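You operate a simulated robot arm through the tools that you are given. There is no shell and no other tool. Be economical: measure what you need, move in short steps, check, and stop when the job is done.

You are at the controls of a simulated two-armed robot. One attempt, no reset.

JOB
Take the orange cap from the right end of the cart and put it on the lower shelf of the blue rack. Take the small teal pad and put it on top of the grey soap dish. Pick up the yellow chain link that says "Y73" from the right end of the cart with one hand, pass it to the other hand and put it on the cart shelf. Close the right cart drawer. Take the grey bearing block and leave it on the right half of the bench. Put the blue shackle on the right half of the bench. Take the white shackle and leave it on the white plate. The order is free. Set down upright: orange cap, grey bearing block, blue shackle, white shackle.

The check looks at the end state, three seconds after you hand in, the way a careful person would. Anything else that was tipped, shoved, dropped, spilled or broken makes it a failure. Lids that push on must go on centred and level and be pressed home; caps that screw on are set level and turned clockwise until they are tight.

ROBOT AND FRAMES
Two 7-joint arms with two-finger parallel grippers on one trunk, on a base that drives. Base frame: it is fixed to the floor where the robot stands at the start and does not move with it; the origin is under the middle of the robot, x ahead of it, y to its left, z up; the surface under the hand at the start is at about z = 850. Readings come in mm, rad, newtons and seconds.
The left shoulder is at the start at [218, 171, 1027], the right one opposite. Places, roughly: blue shackle (11x5x7 cm) [3100, -2000, 900]; cart shelf [1000, 300, 200]; grey bearing block [1500, 0, 750]; grey soap dish (13x9x4 cm) [3000, -2300, 900]; lower shelf of the blue rack [700, -2200, 800]; orange cap (5x6x6 cm) [500, 100, 900]; right cart drawer [700, 600, 700]; right half of the bench [2000, -2100, 800]; small teal pad (9x6x3 cm) [600, 0, 900]; white plate (13x9x3 cm) [700, 200, 300]; white shackle (8x4x5 cm) [3000, -2100, 900]; yellow chain link [500, 250, 1000]. Payload 4.4 kg a hand.
Tool frame (each hand has its own): the origin (TCP) lies between the finger pads and is the grasp point; the fingertips stand 23 mm ahead of it; z points along the fingers, y is the line along which they close. The gripper opens to 94 mm. The fingers are 38 mm wide and 10 mm thick; the gripper's body (54 by 96 mm) begins 39 mm behind the TCP.
Orientation is told as [roll, pitch, yaw] about the base's x, y, z axes, in that order, counted from this pose: with the fingers straight down and closing along the base's y, the tool's x points along the base's -x, its y along +y and its z along -z.

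CONTROLS
- The arms move only by the tool servo_tool. It takes "left_series", "right_series" or both (then of equal length, played together; a hand with none holds still); each is a list of rows, each a list of 3 entries, a list of its own where there are three numbers: the turn, a rotation vector about the tool's x, y, z in units of 4 degrees (1.0 is 4 degrees), then the shift along the tool's x, y, z in units of 40 mm (1.0 is 40 mm), then the closure in counts, from 0 (fully open) to 255 (shut). In form: [[[ax, ay, az], [tx, ty, tz], grip], ...]. A call has 1 to 20 rows; each row shifts and turns the commanded pose from where the row before left it, along the tool's axes as they then stand. A call with a number of a shift or a turn outside -1 to 1 is refused whole. A row lasts 0.2 s, in which the tool goes at most 50 mm and 0.15 rad; a call with a longer step from one row to the next is refused whole, and so is a gripper value outside its range. A pose out of reach is approached as far as the arm can. The call stops where the force on the tool passes 40 N (or 10 N more than at its start, if that is more) or the arm is blocked; 0.2 s more then pass. The fingers move at their own pace (about 72 mm/s each) and stop on an object; they squeeze with about 37 N. The grip force told is the motor's: it shows also when the fingers shut on nothing. Time passes only in rows, and 0.2 s behind the last, so rows that do not move let the fingers close. It gives the time, the measured TCP pose, the force on the tool (base axes), the opening and the grip force at its end, in the units of the frame above (readings bear some noise), with the torque about the TCP (base axes, N m) and any sound that the robot's microphone picked up.
- Cameras (640 x 400 px; columns grow to the right, rows downward): "scene" is now at [348.8, 48.2, 1149.4]; the picture's right is [0.54, -0.84, 0.00], its down [-0.48, -0.30, -0.82] and it looks along [0.69, 0.44, -0.57] (base axes); focal length 214 px, centre (320, 200). "left" rides on the left gripper at [86, -16, -74] in its tool frame; the picture's right is [0.18, 0.98, 0.00], its down [-0.58, 0.11, -0.81] and it looks along [-0.79, 0.15, 0.59] (tool axes); focal length 243 px, centre (320, 200). "right" rides on the right gripper at [86, 16, -75] in its tool frame; the picture's right is [-0.18, 0.98, 0.00], its down [-0.58, -0.11, -0.81] and it looks along [-0.79, -0.15, 0.59] (tool axes); focal length 243 px, centre (320, 200).
- snapshot(camera): a new picture of that camera. No time passes.
- raise_lower(by): slides the trunk up (or, below 0, down) by that many mm; the arms and the scene camera ride with it, the base frame stays. It gives what a move gives, with no picture.
- drive_base(legs): drives the robot by 1 to 6 legs, each [ahead, left, turn to the left] in mm, mm and rad, along the robot's own axes; the way and the turn of a leg run together, so that a leg with both is an arc; at most 1500 mm and 3.142 rad a leg. The arms and the cameras ride along, it lands a little off, and it stops where it bumps. It gives what a move gives.
- head_to(pan, tilt): turns the head with the scene camera to pan (to the left, within 1.396 rad either way) and tilt (down, from -0.506 to 1.204), counted from straight ahead of the robot. It gives what a move gives.
- locate(camera, pixels): there is no depth. For up to 12 entries [column, row, z] of the newest picture of that camera ("zoom" is the newest enlarged one), the place [x, y] in the base frame at which the ray of that pixel passes the height z, good to about 3 mm. No time passes.
- enlarge(camera, box): a new picture of the part [left, top, right, bottom] of that camera's present view, enlarged. No time passes.
- hand_in(): hands the job in; it is judged then, once.

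Work in short steps. Measure before you move; look again where a grasp or a placing could have gone wrong, and mend it. You have 138 turns and 180 pictures in all, those below and enlarged ones among them. Open the grippers and draw the arms clear of the work before you hand the job in, unless the task says otherwise; then end with one line.

The tools are called after ">>>" as name(argument=value, ...) on one line, values as JSON. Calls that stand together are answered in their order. servo_tool: Moves the arms, as the interface text tells. Its arguments: {"type":"object","properties":{"left_series":{"type":"array"},"right_series":{"type":"array"}},"required":[]} The other tools are called the same way: raise_lower (by) slides the trunk up or down; drive_base (legs) drives the base; head_to (pan, tilt) turns the head that bears the scene camera; snapshot (camera) takes a picture; locate (camera, pixels) gives the place at which the rays of pixels pass given heights; enlarge (camera, box) takes an enlarged picture of a part of a camera's view; hand_in () hands the job in.

At the start:

```text
clock: 0.0
left_position: [462.8, 401.7, 1124.1]
left_orientation: [-0.001, 0.002, 0.0]
left_contact_force: [0.2, 0.6, 0.0]
left_wrist_torque: [0.0, -0.02, 0.0]
left_width: 93.9
left_finger_force: 0.1
right_position: [529.8, 4.8, 1093.5]
right_orientation: [0.001, -0.001, 0.0]
right_contact_force: [-0.4, -0.2, -0.4]
right_wrist_torque: [0.0, 0.0, 0.01]
right_width: 94.1
right_finger_force: 0.0
trunk travel left (down, up): [-50.0, 338.0]
robot x, y, heading: [-1.6, 1.4, -0.002]
head pan, tilt: [0.567, 0.604]
```

scene: 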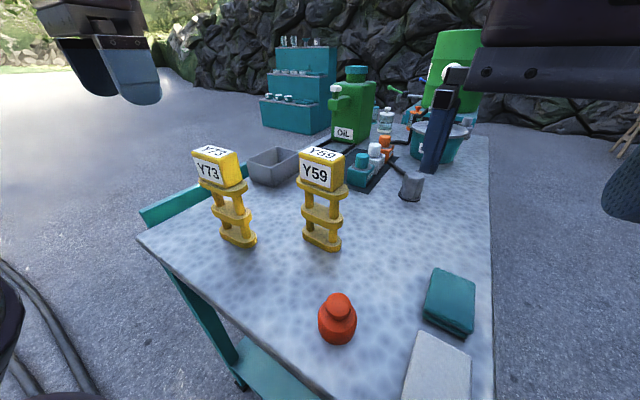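
right: 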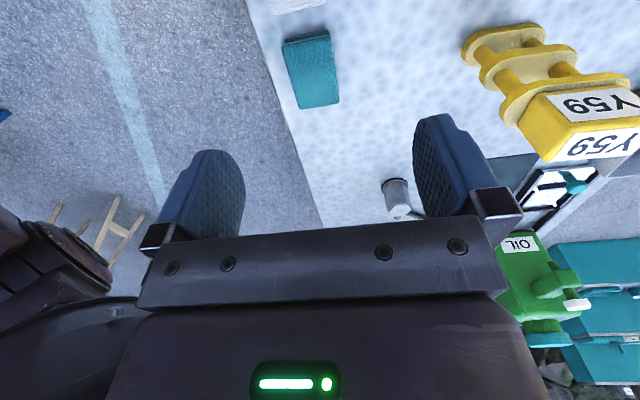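
left: 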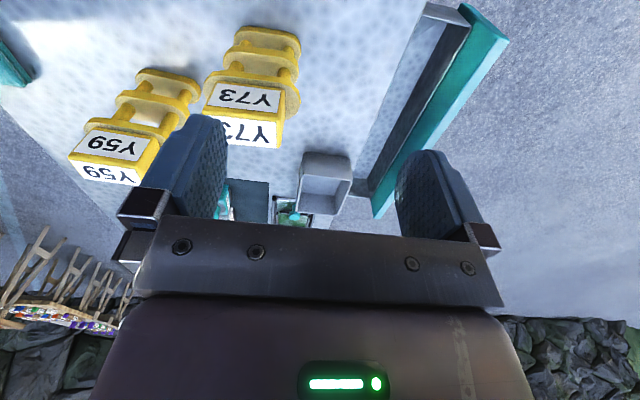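

The first scene picture shows the orange cap (base about 337,340), Y73 link (base about 238,240), Y59 (322,243) and the teal pad (450,300). I measure these at cart-top height and look around with the head.

>>> locate(camera="scene", pixels=[[337, 342, 850], [337, 300, 905], [238, 242, 850], [322, 246, 850], [220, 165, 1000], [428, 315, 865], [472, 335, 865], [475, 277, 865], [435, 268, 865], [137, 238, 850], [490, 395, 850], [490, 138, 850]])

>>> head_to(pan=0.3, tilt=1.0)

>>> snapshot(camera="scene")

```text
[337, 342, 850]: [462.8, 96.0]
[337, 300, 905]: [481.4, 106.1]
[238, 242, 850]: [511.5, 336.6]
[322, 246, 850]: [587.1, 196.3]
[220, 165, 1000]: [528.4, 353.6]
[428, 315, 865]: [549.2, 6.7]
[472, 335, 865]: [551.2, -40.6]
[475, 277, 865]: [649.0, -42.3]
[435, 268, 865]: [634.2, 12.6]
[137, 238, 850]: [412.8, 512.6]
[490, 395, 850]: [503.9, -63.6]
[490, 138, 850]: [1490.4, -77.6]
```

```text
clock: 0.9
left_position: [462.8, 401.0, 1124.5]
left_orientation: [-0.001, 0.0, 0.0]
left_contact_force: [-0.1, -0.7, -0.1]
left_wrist_torque: [-0.01, 0.03, -0.03]
left_width: 94.0
left_finger_force: 0.0
right_position: [529.9, 4.6, 1092.5]
right_orientation: [0.001, 0.001, 0.0]
right_contact_force: [-0.2, 0.0, 1.5]
right_wrist_torque: [0.03, -0.01, -0.01]
right_width: 93.9
right_finger_force: 0.1
trunk travel left (down, up): [-50.0, 338.0]
robot x, y, heading: [1.1, 0.4, 0.003]
head pan, tilt: [0.3, 1.0]
```

```text
176 pictures are left
```

scene: 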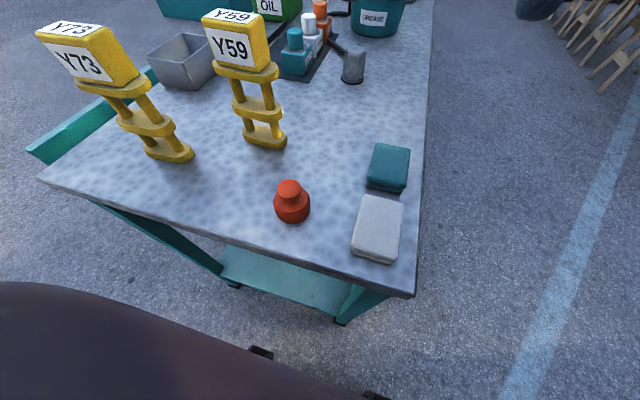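

The near end of the cart is clear to see now. I look ahead and to the right for the bench, rack and the bearing block.

>>> head_to(pan=0.0, tilt=0.45)

>>> snapshot(camera="scene")

>>> head_to(pan=-1.1, tilt=0.3)

>>> snapshot(camera="scene")

```text
clock: 1.8
left_position: [463.4, 400.8, 1123.9]
left_orientation: [-0.001, 0.001, 0.001]
left_contact_force: [0.9, -0.1, -0.7]
left_wrist_torque: [-0.01, 0.0, -0.02]
left_width: 94.2
left_finger_force: 0.0
right_position: [529.1, 4.1, 1093.3]
right_orientation: [-0.001, -0.001, 0.0]
right_contact_force: [-0.8, 0.2, -0.1]
right_wrist_torque: [-0.01, 0.01, 0.02]
right_width: 93.9
right_finger_force: 0.1
trunk travel left (down, up): [-50.0, 338.0]
robot x, y, heading: [1.6, -2.6, -0.001]
head pan, tilt: [0.0, 0.45]
```

```text
175 pictures are left
```

scene: 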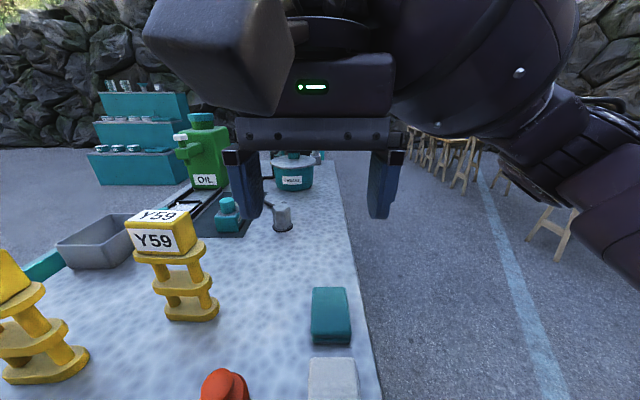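

```text
clock: 3.2
left_position: [463.0, 402.0, 1124.2]
left_orientation: [0.0, 0.0, -0.001]
left_contact_force: [0.5, -0.7, -0.3]
left_wrist_torque: [0.02, -0.01, 0.0]
left_width: 93.8
left_finger_force: 0.0
right_position: [530.6, 4.9, 1093.5]
right_orientation: [0.0, 0.0, 0.001]
right_contact_force: [0.4, -0.1, -0.2]
right_wrist_torque: [0.01, 0.02, 0.02]
right_width: 93.8
right_finger_force: 0.1
trunk travel left (down, up): [-50.0, 338.0]
robot x, y, heading: [-3.4, -2.7, -0.0]
head pan, tilt: [-1.1, 0.3]
```

```text
174 pictures are left
```

scene: 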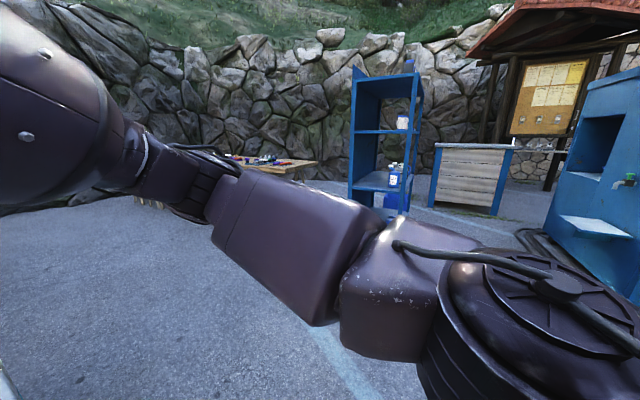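

The rack (385,150) stands to the right with its lower shelf at about row 185. To see the cart's lower shelf, plate, drawer and the layout, I back away and look.

>>> drive_base(legs=[[-900, 0, 0]])

>>> head_to(pan=0.2, tilt=0.45)

>>> snapshot(camera="scene")

>>> head_to(pan=-0.9, tilt=0.2)

>>> snapshot(camera="scene")

```text
clock: 7.8
left_position: [-410.9, 400.2, 1123.6]
left_orientation: [0.001, -0.001, -0.021]
left_contact_force: [0.7, -0.3, 0.1]
left_wrist_torque: [0.01, -0.02, 0.0]
left_width: 93.7
left_finger_force: 0.1
right_position: [-351.3, 3.0, 1092.4]
right_orientation: [0.0, 0.0, -0.021]
right_contact_force: [0.2, 0.2, 0.0]
right_wrist_torque: [0.04, 0.02, -0.02]
right_width: 93.9
right_finger_force: 0.1
trunk travel left (down, up): [-50.0, 338.0]
robot x, y, heading: [-882.1, 10.1, -0.014]
head pan, tilt: [-1.1, 0.3]
```

```text
clock: 9.3
left_position: [-409.9, 400.7, 1123.7]
left_orientation: [0.0, -0.001, -0.021]
left_contact_force: [0.1, 0.9, -0.5]
left_wrist_torque: [-0.03, -0.02, -0.02]
left_width: 94.0
left_finger_force: 0.1
right_position: [-351.1, 3.4, 1092.3]
right_orientation: [-0.001, 0.001, -0.02]
right_contact_force: [0.3, 0.5, 0.3]
right_wrist_torque: [0.0, 0.01, -0.01]
right_width: 93.9
right_finger_force: 0.0
trunk travel left (down, up): [-50.0, 338.0]
robot x, y, heading: [-880.2, 7.9, -0.02]
head pan, tilt: [0.201, 0.45]
```

```text
173 pictures are left
```

scene: 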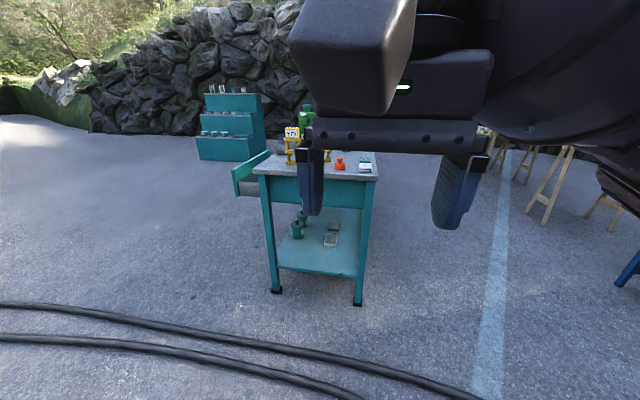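

```text
clock: 10.6
left_position: [-408.7, 400.6, 1122.9]
left_orientation: [-0.001, 0.001, -0.021]
left_contact_force: [-0.2, -0.1, 0.3]
left_wrist_torque: [-0.01, -0.02, 0.03]
left_width: 94.2
left_finger_force: 0.1
right_position: [-349.4, 1.9, 1093.0]
right_orientation: [0.0, 0.0, -0.021]
right_contact_force: [-0.6, 0.0, -0.1]
right_wrist_torque: [-0.01, 0.0, -0.01]
right_width: 93.7
right_finger_force: 0.0
trunk travel left (down, up): [-50.0, 338.0]
robot x, y, heading: [-883.4, 8.0, -0.017]
head pan, tilt: [-0.901, 0.201]
```

```text
172 pictures are left
```

scene: 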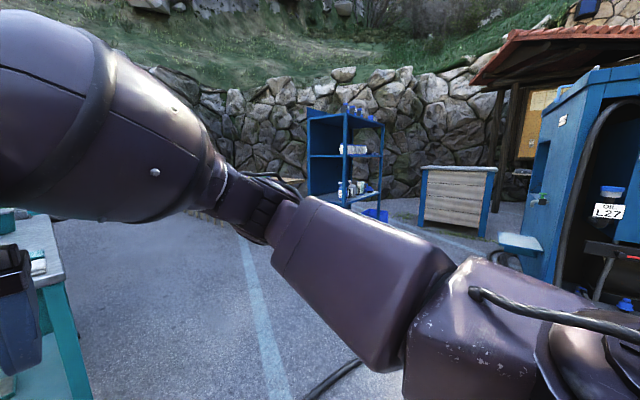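

The cart shows its lower shelf with the pale plate (332,238) and teal vessels (298,225), and a drawer pulled out at the left side. I zoom in on it.

>>> head_to(pan=0.3, tilt=0.45)

>>> enlarge(camera="scene", box=[240, 100, 440, 310])

```text
clock: 12.0
left_position: [-409.3, 400.1, 1123.8]
left_orientation: [0.0, -0.001, -0.022]
left_contact_force: [-0.3, -0.6, -0.2]
left_wrist_torque: [-0.01, 0.03, 0.02]
left_width: 94.1
left_finger_force: 0.1
right_position: [-350.7, 4.6, 1092.9]
right_orientation: [-0.001, 0.0, -0.021]
right_contact_force: [0.7, -0.1, -0.5]
right_wrist_torque: [-0.02, 0.03, 0.04]
right_width: 94.1
right_finger_force: 0.1
trunk travel left (down, up): [-50.0, 338.0]
robot x, y, heading: [-881.1, 7.3, -0.018]
head pan, tilt: [0.3, 0.45]
```

```text
1.90 times, centred on (340, 205) of scene
```

zoom: 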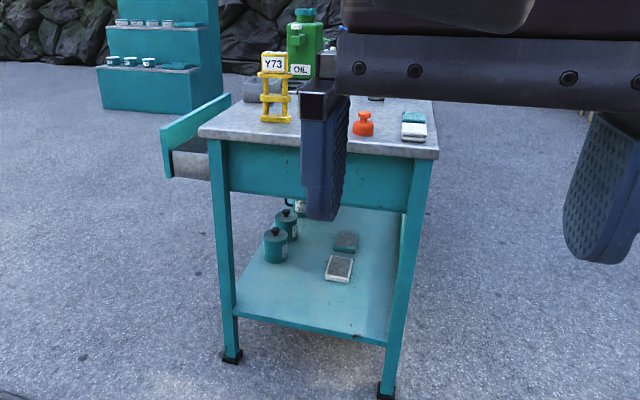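

I measure the legs, shelf edge and plates.

>>> locate(camera="zoom", pixels=[[232, 358, 0], [388, 397, 0], [236, 308, 200], [236, 308, 250], [390, 338, 200], [390, 338, 250], [339, 268, 250], [339, 268, 280], [345, 243, 260], [276, 260, 250], [288, 238, 250], [196, 150, 750]])

```text
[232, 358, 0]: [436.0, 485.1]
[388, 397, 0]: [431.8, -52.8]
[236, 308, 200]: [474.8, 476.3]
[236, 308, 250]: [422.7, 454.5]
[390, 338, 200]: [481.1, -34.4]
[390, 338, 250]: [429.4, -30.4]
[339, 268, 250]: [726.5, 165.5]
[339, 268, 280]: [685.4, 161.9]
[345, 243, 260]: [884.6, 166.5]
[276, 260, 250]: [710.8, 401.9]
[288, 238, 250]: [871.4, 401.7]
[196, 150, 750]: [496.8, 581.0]
```

Plates: white at about (715,165), second behind; pots at y≈400. I drive back to the cart, a bit left so that the left hand can reach link and drawer, and turn out the heading error.

>>> drive_base(legs=[[870, 120, 0.018]])

>>> head_to(pan=0.75, tilt=0.75)

>>> snapshot(camera="scene")

```text
clock: 16.6
left_position: [450.7, 527.2, 1124.5]
left_orientation: [0.002, 0.0, 0.006]
left_contact_force: [-0.7, -1.1, -0.3]
left_wrist_torque: [0.02, 0.01, 0.01]
left_width: 94.2
left_finger_force: 0.0
right_position: [517.9, 129.4, 1092.1]
right_orientation: [0.0, 0.001, 0.006]
right_contact_force: [-0.5, 0.6, 0.3]
right_wrist_torque: [-0.04, -0.03, 0.0]
right_width: 94.1
right_finger_force: 0.1
trunk travel left (down, up): [-50.0, 338.0]
robot x, y, heading: [-8.1, 123.1, 0.005]
head pan, tilt: [0.3, 0.45]
```

```text
clock: 17.5
left_position: [450.5, 525.2, 1124.3]
left_orientation: [-0.001, -0.001, 0.006]
left_contact_force: [-0.2, 0.3, -0.5]
left_wrist_torque: [-0.01, 0.01, 0.04]
left_width: 93.9
left_finger_force: 0.0
right_position: [519.2, 131.0, 1093.4]
right_orientation: [0.0, -0.001, 0.004]
right_contact_force: [0.2, -0.5, -0.2]
right_wrist_torque: [0.0, -0.03, 0.0]
right_width: 94.1
right_finger_force: 0.1
trunk travel left (down, up): [-50.0, 338.0]
robot x, y, heading: [-9.4, 121.6, 0.001]
head pan, tilt: [0.75, 0.75]
```

```text
170 pictures are left
```

scene: 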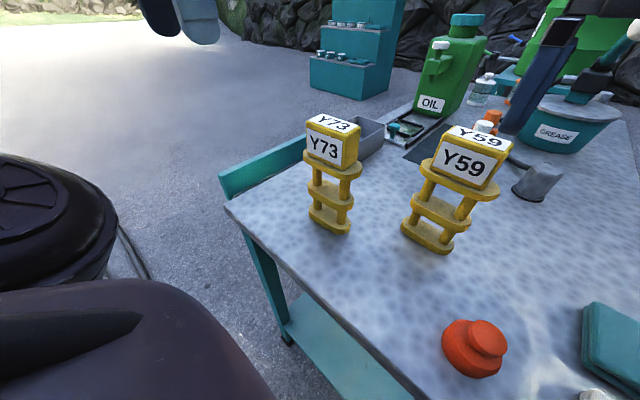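

The link, drawer front (219,172)-(305,130) and cap are visible. I measure the link's base and head and the drawer front, and zoom for detail.

>>> enlarge(camera="scene", box=[210, 90, 410, 250])

>>> locate(camera="scene", pixels=[[219, 174, 840], [302, 131, 840], [310, 212, 850], [331, 234, 850], [350, 230, 850], [307, 157, 1000], [345, 170, 1000], [360, 130, 1000], [320, 113, 1000], [307, 121, 1020], [348, 135, 1020], [346, 168, 980]])

```text
2.50 times, centred on (310, 170) of scene
```

zoom: 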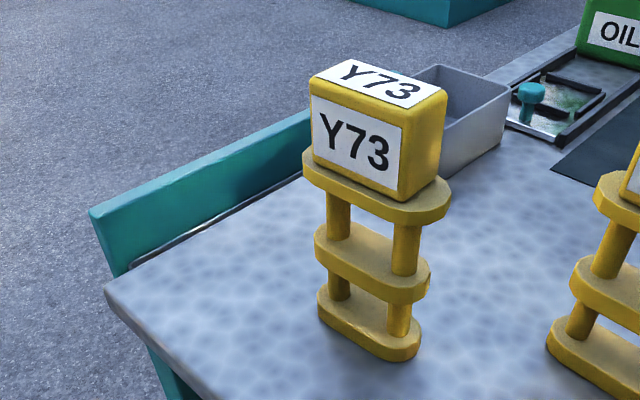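

```text
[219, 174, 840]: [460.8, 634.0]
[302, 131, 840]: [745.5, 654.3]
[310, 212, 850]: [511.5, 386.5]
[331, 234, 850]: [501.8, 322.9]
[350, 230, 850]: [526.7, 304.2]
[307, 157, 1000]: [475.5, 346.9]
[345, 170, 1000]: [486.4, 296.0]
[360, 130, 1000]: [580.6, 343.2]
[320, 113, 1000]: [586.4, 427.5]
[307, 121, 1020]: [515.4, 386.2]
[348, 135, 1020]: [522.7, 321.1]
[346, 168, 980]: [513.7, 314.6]
```

Link base is near (520,350) and about 175 mm tall; the drawer front stands out to y≈640. I check from the left camera before closing the drawer with the left hand.

>>> snapshot(camera="left")

```text
168 pictures are left
```

left: 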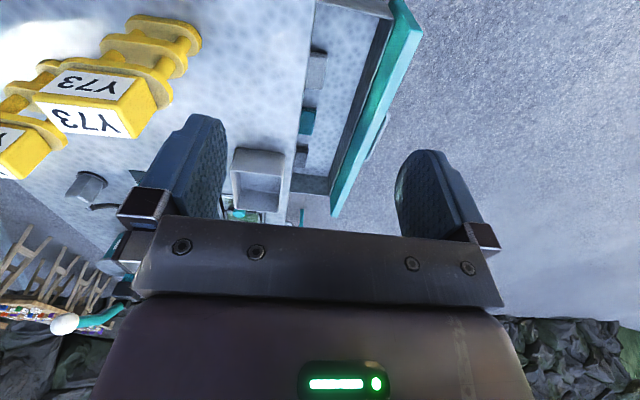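

I measure the drawer front in this picture at two heights to pin its height.

>>> locate(camera="left", pixels=[[398, 2, 840], [423, 35, 840], [337, 216, 840], [337, 216, 800], [331, 196, 840], [378, 140, 800], [312, 55, 850], [300, 130, 850]])

>>> enlarge(camera="left", box=[280, 0, 440, 230])

```text
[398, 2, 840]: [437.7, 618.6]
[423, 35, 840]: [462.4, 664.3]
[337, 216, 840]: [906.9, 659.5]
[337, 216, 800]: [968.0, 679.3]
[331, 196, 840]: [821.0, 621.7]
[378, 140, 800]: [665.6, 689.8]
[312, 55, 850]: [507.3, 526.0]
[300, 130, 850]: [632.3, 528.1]
```

```text
1.74 times, centred on (360, 115) of left
```

zoom: 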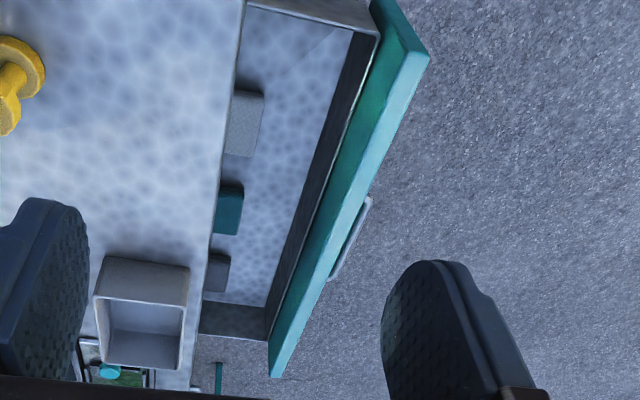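

Triangulating both cameras puts the drawer front's top edge at z≈812, outer face y≈676, x from 471 to 950. I bring the left hand out past it (585, 760) and lower it with the fingers shut.

>>> servo_tool(left_series=[[[0, 0, 0], [-0.5625, 0.97, 0], 255], [[0, 0, 0], [-0.5625, 0.97, 0], 255], [[0, 0, 0], [-0.5625, 0.97, 0], 255], [[0, 0, 0], [-0.5625, 0.97, 0], 255], [[0, 0, 0], [-0.5625, 0.97, 0], 255], [[0, 0, 0], [-0.5625, 0.97, 0], 255], [[0, 0, 0], [0, 0, 0.93], 255], [[0, 0, 0], [0, 0, 0.93], 255], [[0, 0, 0], [0, 0, 0.93], 255], [[0, 0, 0], [0, 0, 0.93], 255], [[0, 0, 0], [0, 0, 0.93], 255], [[0, 0, 0], [0, 0, 0.93], 255], [[0, 0, 0], [0, 0, 0.93], 255], [[0, 0, 0], [0, 0, 0.93], 255], [[0, 0, 0], [0, 0, 0.93], 255]])

>>> servo_tool(left_series=[[[1, 0, 0], [0, 0, 0], 255], [[1, 0, 0], [0, 0, 0], 255], [[1, 0, 0], [0, 0, 0], 255], [[1, 0, 0], [0, 0, 0], 255], [[1, 0, 0], [0, 0, 0], 255], [[1, 0, 0], [0, 0, 0], 255], [[1, 0, 0], [0, 0, 0], 255], [[1, 0, 0], [0, 0, 0], 255], [[1, 0, 0], [0, 0, 0], 255], [[1, 0, 0], [0, 0, 0], 255], [[1, 0, 0], [0, 0, 0], 255]])

>>> snapshot(camera="scene")

>>> snapshot(camera="left")

```text
clock: 20.7
left_position: [584.3, 760.2, 787.7]
left_orientation: [0.0, 0.0, 0.004]
left_contact_force: [0.1, -0.4, -0.1]
left_wrist_torque: [0.01, 0.0, -0.01]
left_width: 0.0
left_finger_force: 36.7
right_position: [520.4, 129.3, 1092.3]
right_orientation: [0.0, 0.002, 0.005]
right_contact_force: [-1.3, 0.3, -0.6]
right_wrist_torque: [0.02, 0.01, -0.01]
right_width: 93.8
right_finger_force: 0.0
trunk travel left (down, up): [-50.0, 338.0]
robot x, y, heading: [-9.4, 121.4, 0.006]
head pan, tilt: [0.75, 0.75]
```

```text
clock: 23.1
left_position: [584.7, 760.3, 789.1]
left_orientation: [-0.769, -0.002, 0.005]
left_contact_force: [0.4, 0.4, 0.8]
left_wrist_torque: [0.0, -0.01, 0.01]
left_width: 0.1
left_finger_force: 37.0
right_position: [518.4, 130.7, 1092.7]
right_orientation: [-0.001, 0.0, 0.004]
right_contact_force: [0.0, 0.9, -0.3]
right_wrist_torque: [0.04, 0.0, 0.04]
right_width: 94.0
right_finger_force: 0.1
trunk travel left (down, up): [-50.0, 338.0]
robot x, y, heading: [-14.1, 124.5, 0.002]
head pan, tilt: [0.75, 0.75]
```

```text
166 pictures are left
```

scene: 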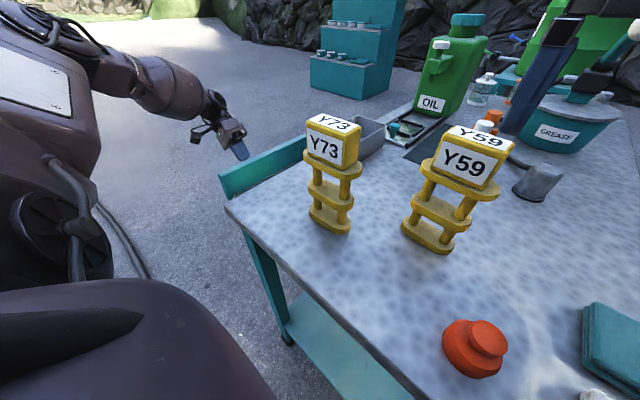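

```text
165 pictures are left
```

left: 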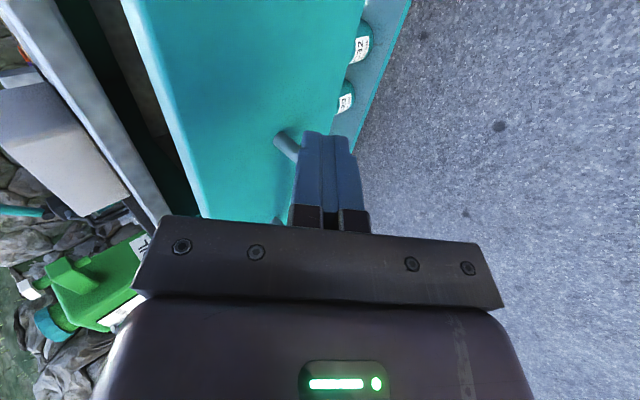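

The shut fingers stand clear of the drawer front, ahead of the handle. I push straight toward -y until the force says it is home.

>>> servo_tool(left_series=[[[0, 0, 0], [0, -0.36, 0.35], 255], [[0, 0, 0], [0, -0.36, 0.35], 255], [[0, 0, 0], [0, -0.18, 0.175], 255], [[0, 0, 0], [0, -0.18, 0.175], 255], [[0, 0, 0], [0, -0.18, 0.175], 255], [[0, 0, 0], [0, -0.18, 0.175], 255], [[0, 0, 0], [0, -0.18, 0.175], 255], [[0, 0, 0], [0, -0.18, 0.175], 255], [[0, 0, 0], [0, -0.18, 0.175], 255], [[0, 0, 0], [0, -0.18, 0.175], 255], [[0, 0, 0], [0, -0.18, 0.175], 255], [[0, 0, 0], [0, -0.18, 0.175], 255], [[0, 0, 0], [0, -0.18, 0.175], 255], [[0, 0, 0], [0, -0.18, 0.175], 255], [[0, 0, 0], [0, -0.18, 0.175], 255], [[0, 0, 0], [0, -0.18, 0.175], 255], [[0, 0, 0], [0, -0.18, 0.175], 255], [[0, 0, 0], [0, -0.18, 0.175], 255]])

>>> snapshot(camera="left")

```text
clock: 26.9
left_position: [586.2, 559.5, 786.3]
left_orientation: [-0.769, -0.001, 0.006]
left_contact_force: [0.6, 1.3, -0.6]
left_wrist_torque: [0.01, 0.02, 0.0]
left_width: 0.1
left_finger_force: 37.2
right_position: [519.2, 130.1, 1093.5]
right_orientation: [0.001, -0.001, 0.004]
right_contact_force: [-0.4, -0.1, 0.4]
right_wrist_torque: [0.0, -0.02, -0.02]
right_width: 93.9
right_finger_force: 0.0
trunk travel left (down, up): [-50.0, 338.0]
robot x, y, heading: [-8.3, 123.0, 0.003]
head pan, tilt: [0.75, 0.75]
```

```text
164 pictures are left
```

left: 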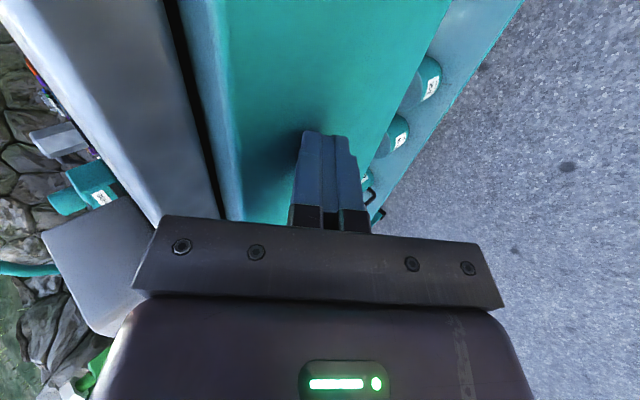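

The drawer moves with no resistance yet and a dark slot (190,100) is still open. I push on in small steps.

>>> servo_tool(left_series=[[[0, 0, 0], [0, -0.09, 0.0875], 255], [[0, 0, 0], [0, -0.09, 0.0875], 255], [[0, 0, 0], [0, -0.09, 0.0875], 255], [[0, 0, 0], [0, -0.09, 0.0875], 255], [[0, 0, 0], [0, -0.09, 0.0875], 255], [[0, 0, 0], [0, -0.09, 0.0875], 255], [[0, 0, 0], [0, -0.09, 0.0875], 255], [[0, 0, 0], [0, -0.09, 0.0875], 255], [[0, 0, 0], [0, -0.09, 0.0875], 255], [[0, 0, 0], [0, -0.09, 0.0875], 255]])

>>> snapshot(camera="left")

```text
clock: 28.5
left_position: [585.2, 535.0, 786.8]
left_orientation: [-0.755, -0.002, 0.013]
left_contact_force: [-2.2, 11.8, 5.1]
left_wrist_torque: [0.05, 0.09, -0.26]
left_width: 0.0
left_finger_force: 37.5
right_position: [519.4, 133.5, 1092.5]
right_orientation: [0.002, 0.0, 0.007]
right_contact_force: [0.4, -0.3, 0.9]
right_wrist_torque: [0.03, 0.01, 0.01]
right_width: 94.1
right_finger_force: 0.0
trunk travel left (down, up): [-50.0, 338.0]
robot x, y, heading: [-12.8, 121.9, 0.004]
head pan, tilt: [0.75, 0.75]
stopped in row 7 (left hand): the force on the tool passed its limit at 46 N (the readings are from after the stop); the commanded pose is now the measured one
```

```text
163 pictures are left
```

left: 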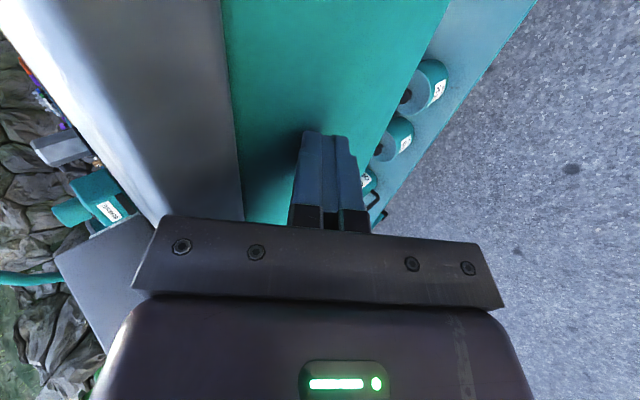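

The drawer front now lies shut against the cart top (no slot), and the force rose to 46 N. I back the left hand out, raise it and straighten it.

>>> servo_tool(left_series=[[[0, 0, 0], [0, 0.7, -0.68], 255], [[0, 0, 0], [0, 0.7, -0.68], 255], [[0, 0, 0], [0, 0.7, -0.68], 255], [[0, 0, 0], [0, -0.65, -0.67], 255], [[0, 0, 0], [0, -0.65, -0.67], 255], [[0, 0, 0], [0, -0.65, -0.67], 255], [[0, 0, 0], [0, -0.65, -0.67], 255], [[0, 0, 0], [0, -0.65, -0.67], 255], [[0, 0, 0], [0, -0.65, -0.67], 255], [[0, 0, 0], [0, -0.65, -0.67], 255], [[0, 0, 0], [0, -0.65, -0.67], 255], [[0, 0, 0], [0, -0.65, -0.67], 255]])

>>> servo_tool(left_series=[[[-1, 0, 0], [0, 0, 0], 0], [[-1, 0, 0], [0, 0, 0], 0], [[-1, 0, 0], [0, 0, 0], 0], [[-1, 0, 0], [0, 0, 0], 0], [[-1, 0, 0], [0, 0, 0], 0], [[-1, 0, 0], [0, 0, 0], 0], [[-1, 0, 0], [0, 0, 0], 0], [[-1, 0, 0], [0, 0, 0], 0], [[-1, 0, 0], [0, 0, 0], 0], [[-1, 0, 0], [0, 0, 0], 0], [[-0.81, 0, 0], [0, 0, 0], 0]])

>>> snapshot(camera="scene")

```text
clock: 31.1
left_position: [581.6, 645.8, 1124.5]
left_orientation: [-0.758, -0.002, 0.012]
left_contact_force: [0.4, -0.9, -0.5]
left_wrist_torque: [0.01, 0.01, 0.02]
left_width: 0.0
left_finger_force: 36.8
right_position: [518.9, 132.4, 1092.7]
right_orientation: [0.0, -0.001, 0.007]
right_contact_force: [-0.7, 1.0, 0.2]
right_wrist_torque: [-0.02, 0.0, 0.0]
right_width: 93.8
right_finger_force: 0.1
trunk travel left (down, up): [-50.0, 338.0]
robot x, y, heading: [-13.4, 121.6, 0.007]
head pan, tilt: [0.75, 0.75]
```

```text
clock: 33.5
left_position: [583.1, 645.8, 1126.4]
left_orientation: [-0.002, -0.001, 0.011]
left_contact_force: [0.4, -0.6, -0.2]
left_wrist_torque: [-0.04, 0.0, 0.01]
left_width: 94.0
left_finger_force: 0.1
right_position: [518.3, 132.1, 1093.0]
right_orientation: [-0.001, 0.001, 0.007]
right_contact_force: [0.8, -0.1, -0.7]
right_wrist_torque: [-0.01, 0.02, -0.01]
right_width: 93.9
right_finger_force: 0.1
trunk travel left (down, up): [-50.0, 338.0]
robot x, y, heading: [-10.8, 122.7, 0.008]
head pan, tilt: [0.75, 0.75]
```

```text
162 pictures are left
```

scene: 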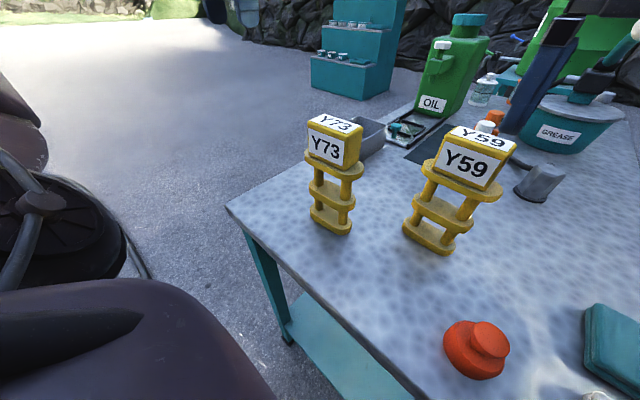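

The drawer front is gone from beyond the cart edge, closed. Now I bring the left hand behind the Y73 link to view it with its own camera.

>>> servo_tool(left_series=[[[0, 0, 0], [0.51, -0.83, 0], 0], [[0, 0, 0], [0.51, -0.83, 0], 0], [[0, 0, 0], [0.51, -0.83, 0], 0], [[0, 0, 0], [0.51, -0.83, 0], 0], [[0, 0, 0], [0.51, -0.83, 0], 0], [[0, 0, 0], [0.51, -0.83, 0], 0], [[0, 0, 0], [0.51, -0.83, 0], 0], [[0, 0, 0], [0.51, -0.83, 0], 0]])

>>> snapshot(camera="left")

>>> enlarge(camera="scene", box=[270, 90, 390, 250])

```text
clock: 35.3
left_position: [424.4, 376.4, 1124.6]
left_orientation: [-0.004, -0.001, 0.011]
left_contact_force: [0.1, -0.5, 0.3]
left_wrist_torque: [0.04, -0.03, -0.02]
left_width: 93.7
left_finger_force: 0.1
right_position: [518.1, 131.7, 1091.9]
right_orientation: [-0.001, 0.0, 0.006]
right_contact_force: [-0.1, -0.7, 0.3]
right_wrist_torque: [0.02, 0.03, 0.02]
right_width: 94.2
right_finger_force: 0.0
trunk travel left (down, up): [-50.0, 338.0]
robot x, y, heading: [-12.3, 123.5, 0.004]
head pan, tilt: [0.75, 0.75]
```

```text
161 pictures are left
```

left: 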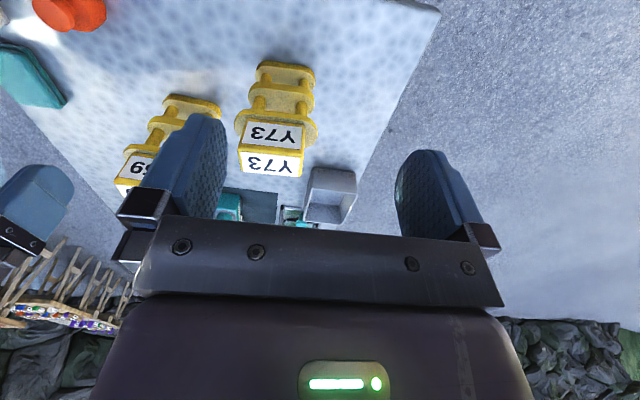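

```text
2.50 times, centred on (330, 170) of scene
```

zoom: 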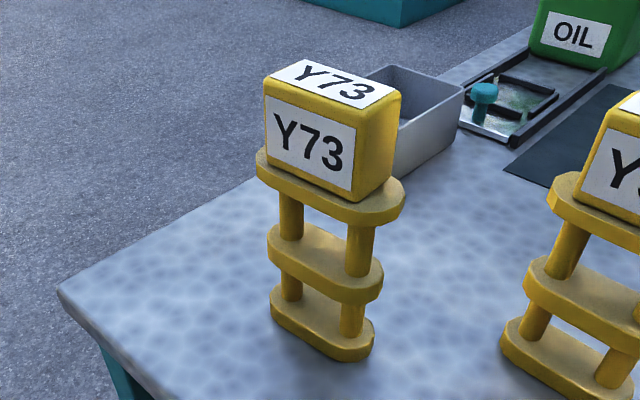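

I triangulate the head's front-top corners and back corners using both views.

>>> locate(camera="zoom", pixels=[[265, 84, 1000], [265, 84, 1040], [354, 110, 1000], [354, 110, 1040], [398, 92, 1000], [398, 92, 1040], [271, 318, 850], [374, 352, 850], [340, 360, 850]])

>>> locate(camera="left", pixels=[[303, 152, 1000], [303, 152, 1040], [239, 147, 1000], [239, 147, 1040], [239, 174, 1000], [239, 174, 1040], [305, 178, 1000], [305, 178, 1040], [257, 68, 850], [313, 71, 850], [286, 62, 850]])

```text
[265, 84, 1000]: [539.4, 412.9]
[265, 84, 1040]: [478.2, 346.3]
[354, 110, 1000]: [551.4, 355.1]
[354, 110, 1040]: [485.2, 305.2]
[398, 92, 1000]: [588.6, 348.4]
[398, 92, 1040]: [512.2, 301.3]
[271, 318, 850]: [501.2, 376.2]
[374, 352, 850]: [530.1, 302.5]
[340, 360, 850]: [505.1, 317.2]
```

```text
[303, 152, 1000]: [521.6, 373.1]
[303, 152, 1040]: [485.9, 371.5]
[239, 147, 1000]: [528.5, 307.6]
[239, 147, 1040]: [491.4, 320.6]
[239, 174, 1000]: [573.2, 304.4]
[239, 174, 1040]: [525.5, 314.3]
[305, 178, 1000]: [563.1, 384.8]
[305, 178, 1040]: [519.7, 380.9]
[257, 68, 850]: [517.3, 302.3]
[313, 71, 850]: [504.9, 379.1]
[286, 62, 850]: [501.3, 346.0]
```

Head: top z≈1026, x 501–540, y 316–375, center (521,345). I move over it and turn the left gripper 90° so it closes along x.

>>> servo_tool(left_series=[[[0, 0, 0], [-0.8, -0.26, 0], 0], [[0, 0, 0], [-0.8, -0.26, 0], 0], [[0, 0, 0], [-0.8, -0.26, 0], 0], [[0, 0, 1], [0, 0, 0], 0], [[0, 0, 1], [0, 0, 0], 0], [[0, 0, 1], [0, 0, 0], 0], [[0, 0, 1], [0, 0, 0], 0], [[0, 0, 1], [0, 0, 0], 0], [[0, 0, 1], [0, 0, 0], 0], [[0, 0, 1], [0, 0, 0], 0], [[0, 0, 1], [0, 0, 0], 0], [[0, 0, 1], [0, 0, 0], 0], [[0, 0, 1], [0, 0, 0], 0], [[0, 0, 1], [0, 0, 0], 0], [[0, 0, 1], [0, 0, 0], 0], [[0, 0, 1], [0, 0, 0], 0], [[0, 0, 1], [0, 0, 0], 0], [[0, 0, 1], [0, 0, 0], 0], [[0, 0, 1], [0, 0, 0], 0], [[0, 0, 1], [0, 0, 0], 0]])

>>> servo_tool(left_series=[[[0, 0, 1], [0, 0, 0], 0], [[0, 0, 1], [0, 0, 0], 0], [[0, 0, 1], [0, 0, 0], 0], [[0, 0, 1], [0, 0, 0], 0], [[0, 0, 1], [0, 0, 0], 0], [[0, 0, 0.6], [0, 0, 0], 0]])

>>> snapshot(camera="left")

>>> snapshot(camera="scene")

```text
clock: 39.5
left_position: [519.4, 348.7, 1125.1]
left_orientation: [0.0, -0.005, -1.176]
left_contact_force: [0.5, 0.4, 0.1]
left_wrist_torque: [-0.03, -0.01, 0.01]
left_width: 94.1
left_finger_force: 0.1
right_position: [518.8, 133.2, 1093.8]
right_orientation: [-0.001, 0.0, 0.008]
right_contact_force: [-0.1, -0.7, 0.0]
right_wrist_torque: [-0.02, 0.03, -0.02]
right_width: 93.9
right_finger_force: 0.2
trunk travel left (down, up): [-50.0, 338.0]
robot x, y, heading: [-9.6, 125.0, 0.005]
head pan, tilt: [0.75, 0.75]
```

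```text
clock: 40.9
left_position: [518.3, 349.9, 1126.1]
left_orientation: [0.003, -0.004, -1.566]
left_contact_force: [-0.3, 0.1, -0.4]
left_wrist_torque: [-0.01, -0.02, 0.0]
left_width: 94.1
left_finger_force: 0.0
right_position: [519.4, 132.3, 1093.1]
right_orientation: [0.0, 0.0, 0.006]
right_contact_force: [0.0, -0.1, 0.6]
right_wrist_torque: [-0.01, -0.02, 0.03]
right_width: 94.0
right_finger_force: 0.0
trunk travel left (down, up): [-50.0, 338.0]
robot x, y, heading: [-11.7, 121.4, 0.01]
head pan, tilt: [0.75, 0.75]
```

```text
159 pictures are left
```

left: 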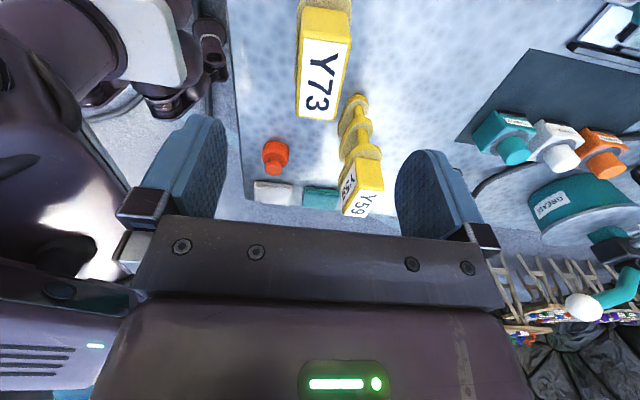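

```text
158 pictures are left
```

scene: 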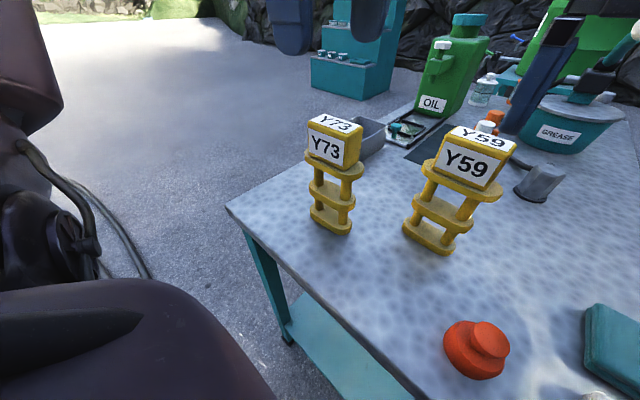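

The head's top face with "Y73" is at (297–350, 10–120) in the left view. I verify its corners at z=1026.

>>> locate(camera="left", pixels=[[296, 116, 1026], [339, 121, 1026], [351, 40, 1026], [302, 38, 1026], [303, 8, 1026], [350, 14, 1026]])

```text
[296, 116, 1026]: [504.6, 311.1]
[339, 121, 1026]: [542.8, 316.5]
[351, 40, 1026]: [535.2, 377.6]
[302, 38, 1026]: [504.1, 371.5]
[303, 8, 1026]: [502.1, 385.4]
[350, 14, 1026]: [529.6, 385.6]
```

Head center x≈522, consistent with the hand. I descend to z≈1000 and close.

>>> servo_tool(left_series=[[[0, 0, 0], [-0.1, 0.1, 0.7], 0], [[0, 0, 0], [0, 0, 0.8], 0], [[0, 0, 0], [0, 0, 0.8], 0], [[0, 0, 0], [0, 0, 0.8], 0], [[0, 0, 0], [0, 0, 0], 255], [[0, 0, 0], [0, 0, 0], 255], [[0, 0, 0], [0, 0, 0], 255], [[0, 0, 0], [0, 0, 0], 255]])

>>> snapshot(camera="scene")

```text
clock: 42.7
left_position: [524.1, 344.3, 1001.3]
left_orientation: [0.005, -0.003, -1.566]
left_contact_force: [0.4, 0.5, 12.4]
left_wrist_torque: [0.26, 0.2, -0.04]
left_width: 33.8
left_finger_force: 37.0
right_position: [517.4, 132.6, 1092.4]
right_orientation: [-0.001, -0.002, 0.007]
right_contact_force: [0.0, 0.1, -1.1]
right_wrist_torque: [0.0, -0.01, 0.0]
right_width: 94.1
right_finger_force: 0.1
trunk travel left (down, up): [-50.0, 338.0]
robot x, y, heading: [-12.7, 122.8, 0.005]
head pan, tilt: [0.75, 0.75]
```

```text
157 pictures are left
```

scene: 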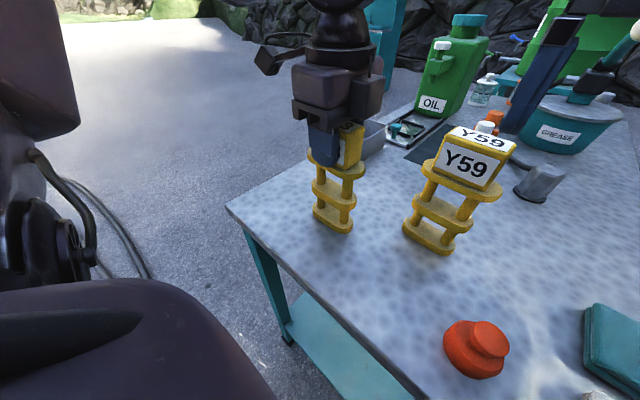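

The link is held (33.8 mm). I lift it with the left hand and begin turning it back, while the right hand rises and pitches forward to be ready for the take-over.

>>> servo_tool(left_series=[[[0, 0, 0], [0, 0, -0.5], 255], [[0, 0, 0], [0, 0, -0.9], 255], [[0, 0, 0], [0, 0, -0.9], 255], [[0, 0, 0], [0, 0, -0.9], 255], [[0, 0, 0], [0, 0, -0.9], 255], [[0, 0, 0], [0, 0, -0.9], 255], [[0, 0, 0], [0, 0, -0.8], 255], [[0, 0, -1], [0, 0, 0], 255], [[0, 0, -1], [0, 0, 0], 255], [[0, 0, -1], [0, 0, 0], 255], [[0, 0, -1], [0, 0, 0], 255], [[0, 0, -1], [0, 0, 0], 255], [[0, 0, -1], [0, 0, 0], 255], [[0, 0, -1], [0, 0, 0], 255], [[0, 0, -1], [0, 0, 0], 255], [[0, 0, -1], [0, 0, 0], 255], [[0, 0, -1], [0, 0, 0], 255], [[0, 0, -1], [0, 0, 0], 255], [[0, 0, -1], [0, 0, 0], 255], [[0, 0, -1], [0, 0, 0], 255]], right_series=[[[0, 0, 0], [0, 0, -0.76], 0], [[0, 0, 0], [0, 0, -0.76], 0], [[0, 0, 0], [0, 0, -0.76], 0], [[0, 0, 0], [0, 0, -0.76], 0], [[0, -1, 0], [0, 0, 0], 0], [[0, -1, 0], [0, 0, 0], 0], [[0, -1, 0], [0, 0, 0], 0], [[0, -1, 0], [0, 0, 0], 0], [[0, -1, 0], [0, 0, 0], 0], [[0, -1, 0], [0, 0, 0], 0], [[0, -1, 0], [0, 0, 0], 0], [[0, -1, 0], [0, 0, 0], 0], [[0, -1, 0], [0, 0, 0], 0], [[0, -1, 0], [0, 0, 0], 0], [[0, -1, 0], [0, 0, 0], 0], [[0, -1, 0], [0, 0, 0], 0], [[0, -1, 0], [0, 0, 0], 0], [[0, -1, 0], [0, 0, 0], 0], [[0, -1, 0], [0, 0, 0], 0], [[0, 0, 0], [0, 0, 0], 0]])

>>> head_to(pan=0.25, tilt=0.1)

>>> snapshot(camera="scene")

```text
clock: 46.9
left_position: [523.3, 345.7, 1234.0]
left_orientation: [-0.002, -0.005, -0.658]
left_contact_force: [0.4, -0.1, -3.5]
left_wrist_torque: [0.0, 0.02, 0.0]
left_width: 34.0
left_finger_force: 36.8
right_position: [518.9, 132.4, 1214.5]
right_orientation: [0.0, -1.047, 0.005]
right_contact_force: [0.1, 0.8, 0.0]
right_wrist_torque: [0.0, 0.03, 0.02]
right_width: 93.9
right_finger_force: 0.0
trunk travel left (down, up): [-50.0, 338.0]
robot x, y, heading: [-9.1, 126.7, 0.006]
head pan, tilt: [0.75, 0.75]
```

```text
clock: 47.9
left_position: [523.3, 345.6, 1232.6]
left_orientation: [-0.002, -0.002, -0.661]
left_contact_force: [0.2, 0.6, -4.6]
left_wrist_torque: [-0.01, 0.02, -0.01]
left_width: 33.7
left_finger_force: 36.6
right_position: [518.7, 132.3, 1214.5]
right_orientation: [-0.001, -1.048, 0.008]
right_contact_force: [0.0, 0.2, 0.1]
right_wrist_torque: [-0.01, -0.04, -0.01]
right_width: 93.8
right_finger_force: 0.0
trunk travel left (down, up): [-50.0, 338.0]
robot x, y, heading: [-10.9, 123.4, 0.01]
head pan, tilt: [0.25, 0.099]
```

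```text
156 pictures are left
```

scene: 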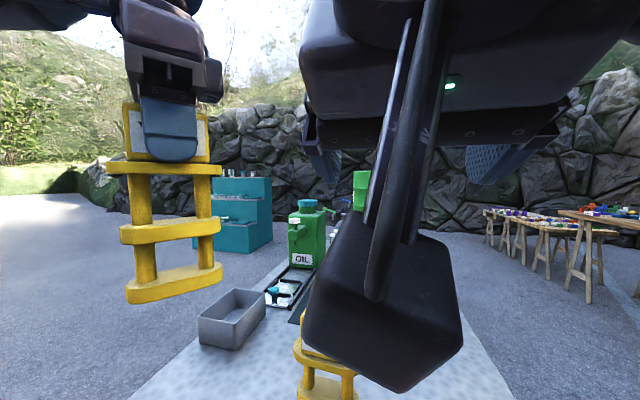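

The link hangs well from the left hand, right hand is pitched 60°. I finish the left turn and carry the link in front of the right hand, x first and then y.

>>> servo_tool(left_series=[[[0, 0, -1], [0, 0, 0], 255], [[0, 0, -1], [0, 0, 0], 255], [[0, 0, -1], [0, 0, 0], 255], [[0, 0, -1], [0, 0, 0], 255], [[0, 0, -1], [0, 0, 0], 255], [[0, 0, -1], [0, 0, 0], 255], [[0, 0, -1], [0, 0, 0], 255], [[0, 0, -1], [0, 0, 0], 255], [[0, 0, -1], [0, 0, 0], 255], [[0, 0, -0.4], [0, 0, 0], 255], [[0, 0, 0], [-0.93, 0, 0], 255], [[0, 0, 0], [-0.94, 0, 0], 255], [[0, 0, 0], [-0.94, 0, 0], 255], [[0, 0, 0], [-0.94, 0, 0], 255], [[0, 0, 0], [0, -0.88, 0], 255], [[0, 0, 0], [0, -0.89, 0], 255], [[0, 0, 0], [0, -0.89, 0], 255], [[0, 0, 0], [0, -0.89, 0], 255], [[0, 0, 0], [0, -0.89, 0], 255], [[0, 0, 0], [0, -0.89, 0], 255]])

>>> snapshot(camera="scene")

>>> snapshot(camera="right")

```text
clock: 52.1
left_position: [622.1, 278.2, 1212.8]
left_orientation: [-0.008, -0.001, 0.0]
left_contact_force: [0.4, -0.3, -3.8]
left_wrist_torque: [-0.05, -0.04, 0.03]
left_width: 33.6
left_finger_force: 36.9
left hand out of reach, approached as far as the arm can: row 15, 16, 17, 18, 19, 20
right_position: [517.8, 132.4, 1214.4]
right_orientation: [0.0, -1.047, 0.007]
right_contact_force: [-0.1, 0.4, -0.4]
right_wrist_torque: [-0.01, 0.03, 0.01]
right_width: 93.9
right_finger_force: 0.1
trunk travel left (down, up): [-50.0, 338.0]
robot x, y, heading: [-11.2, 122.5, 0.002]
head pan, tilt: [0.25, 0.099]
```

```text
155 pictures are left
```

scene: 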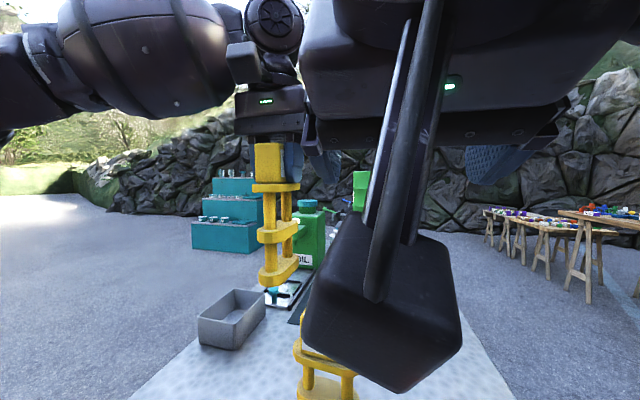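

```text
154 pictures are left
```

right: 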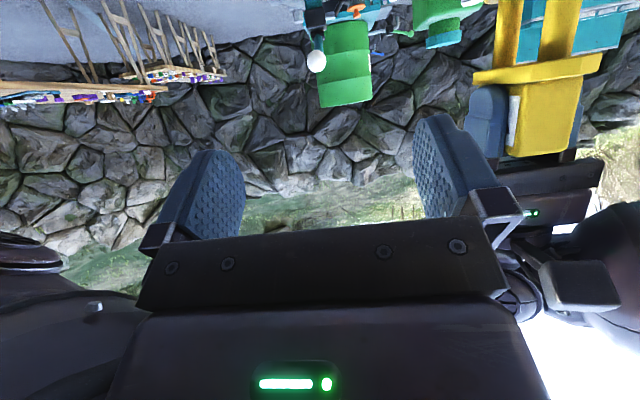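

The left arm cannot cross further (stopped at 622,278,1213). I'll hold it about there, so I test where its commanded pose stands with a small step down, and bring the right hand toward it instead.

>>> servo_tool(left_series=[[[0, 0, 0], [0, 0, 0.3], 255], [[0, 0, 0], [0, 0, 0.3], 255], [[0, 0, 0], [0, 0, 0], 255]])

```text
clock: 52.9
left_position: [620.8, 280.5, 1190.6]
left_orientation: [-0.004, -0.002, -0.005]
left_contact_force: [0.5, 0.2, -4.5]
left_wrist_torque: [0.0, 0.0, 0.02]
left_width: 34.0
left_finger_force: 36.8
right_position: [518.2, 131.8, 1214.7]
right_orientation: [0.001, -1.047, 0.006]
right_contact_force: [-0.6, -0.3, -0.3]
right_wrist_torque: [-0.02, -0.01, 0.02]
right_width: 93.9
right_finger_force: 0.1
trunk travel left (down, up): [-50.0, 338.0]
robot x, y, heading: [-10.0, 119.0, 0.009]
head pan, tilt: [0.25, 0.099]
```

The left hand holds at (621,280,1191). I bring the right hand to the pre-approach point (470,280,1165).

>>> servo_tool(right_series=[[[0, 0, 0], [0.42, 0.925, -0.104], 0], [[0, 0, 0], [0.42, 0.925, -0.104], 0], [[0, 0, 0], [0.42, 0.925, -0.104], 0], [[0, 0, 0], [0.42, 0.925, -0.104], 0]])

>>> snapshot(camera="right")

>>> snapshot(camera="scene")

```text
clock: 53.9
left_position: [620.9, 282.0, 1189.1]
left_orientation: [-0.005, -0.003, -0.001]
left_contact_force: [-0.2, -0.4, -4.4]
left_wrist_torque: [-0.01, 0.01, -0.02]
left_width: 33.7
left_finger_force: 37.3
right_position: [474.4, 281.5, 1160.8]
right_orientation: [0.0, -1.047, 0.009]
right_contact_force: [0.7, 0.5, -0.2]
right_wrist_torque: [-0.05, 0.0, 0.01]
right_width: 94.2
right_finger_force: 0.0
trunk travel left (down, up): [-50.0, 338.0]
robot x, y, heading: [-11.3, 123.4, 0.012]
head pan, tilt: [0.25, 0.099]
```

```text
153 pictures are left
```

right: 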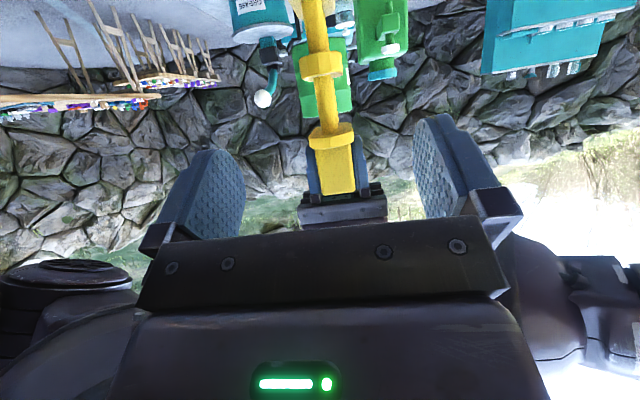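

```text
152 pictures are left
```

scene: 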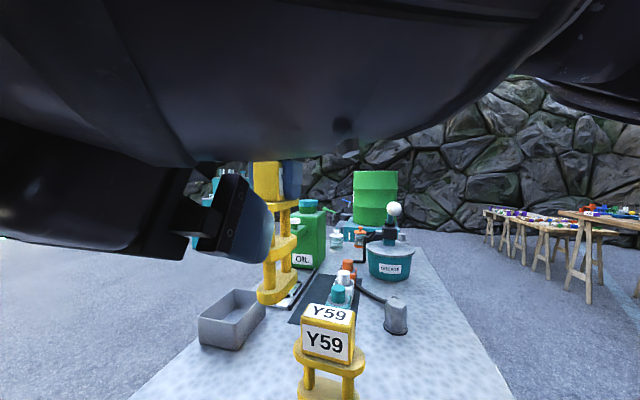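

The link stands centred between the right fingers (col ≈325). I read the heights of mid plate (row 66) and upper plate (row 140) rear edges where x≈584.

>>> locate(camera="right", pixels=[[322, 66, 1090], [322, 66, 1110], [328, 140, 1130], [328, 140, 1150], [305, 64, 1100], [341, 64, 1100]])

```text
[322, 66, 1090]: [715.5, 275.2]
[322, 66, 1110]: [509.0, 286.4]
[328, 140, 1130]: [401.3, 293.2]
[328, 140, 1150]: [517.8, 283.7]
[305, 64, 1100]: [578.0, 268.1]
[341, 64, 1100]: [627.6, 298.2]
```

Mid plate is at z≈1103. I advance the right hand along its axis to (598,282,1100) and close on the waist.

>>> servo_tool(right_series=[[[0, 0, 0], [-0.06, 0, 0.86], 0], [[0, 0, 0], [-0.06, 0, 0.86], 0], [[0, 0, 0], [-0.06, 0, 0.86], 0], [[0, 0, 0], [-0.06, 0, 0.86], 0], [[0, 0, 0], [0, 0, 0], 255], [[0, 0, 0], [0, 0, 0], 255], [[0, 0, 0], [0, 0, 0], 255], [[0, 0, 0], [0, 0, 0], 255], [[0, 0, 0], [0, 0, 0], 255]])

>>> snapshot(camera="right")

```text
clock: 55.9
left_position: [621.8, 281.8, 1191.0]
left_orientation: [-0.002, -0.002, -0.001]
left_contact_force: [27.8, 21.6, -12.6]
left_wrist_torque: [0.99, -0.09, 0.08]
left_width: 33.9
left_finger_force: 37.1
right_position: [595.6, 282.7, 1106.1]
right_orientation: [0.002, -1.05, 0.006]
right_contact_force: [-26.4, -21.6, 8.2]
right_wrist_torque: [0.8, -2.38, -0.66]
right_width: 15.6
right_finger_force: 37.1
trunk travel left (down, up): [-50.0, 338.0]
robot x, y, heading: [-10.3, 123.8, 0.013]
head pan, tilt: [0.25, 0.099]
```

```text
151 pictures are left
```

right: 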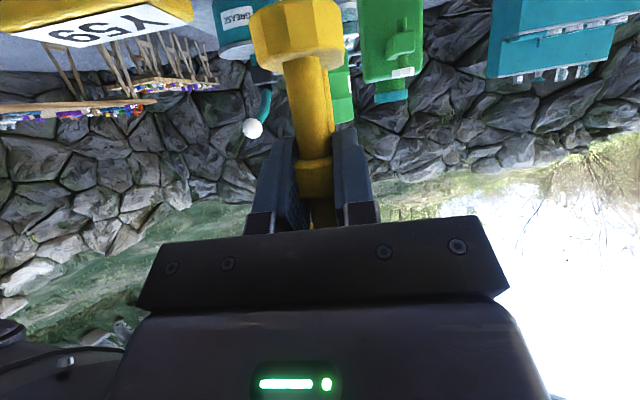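

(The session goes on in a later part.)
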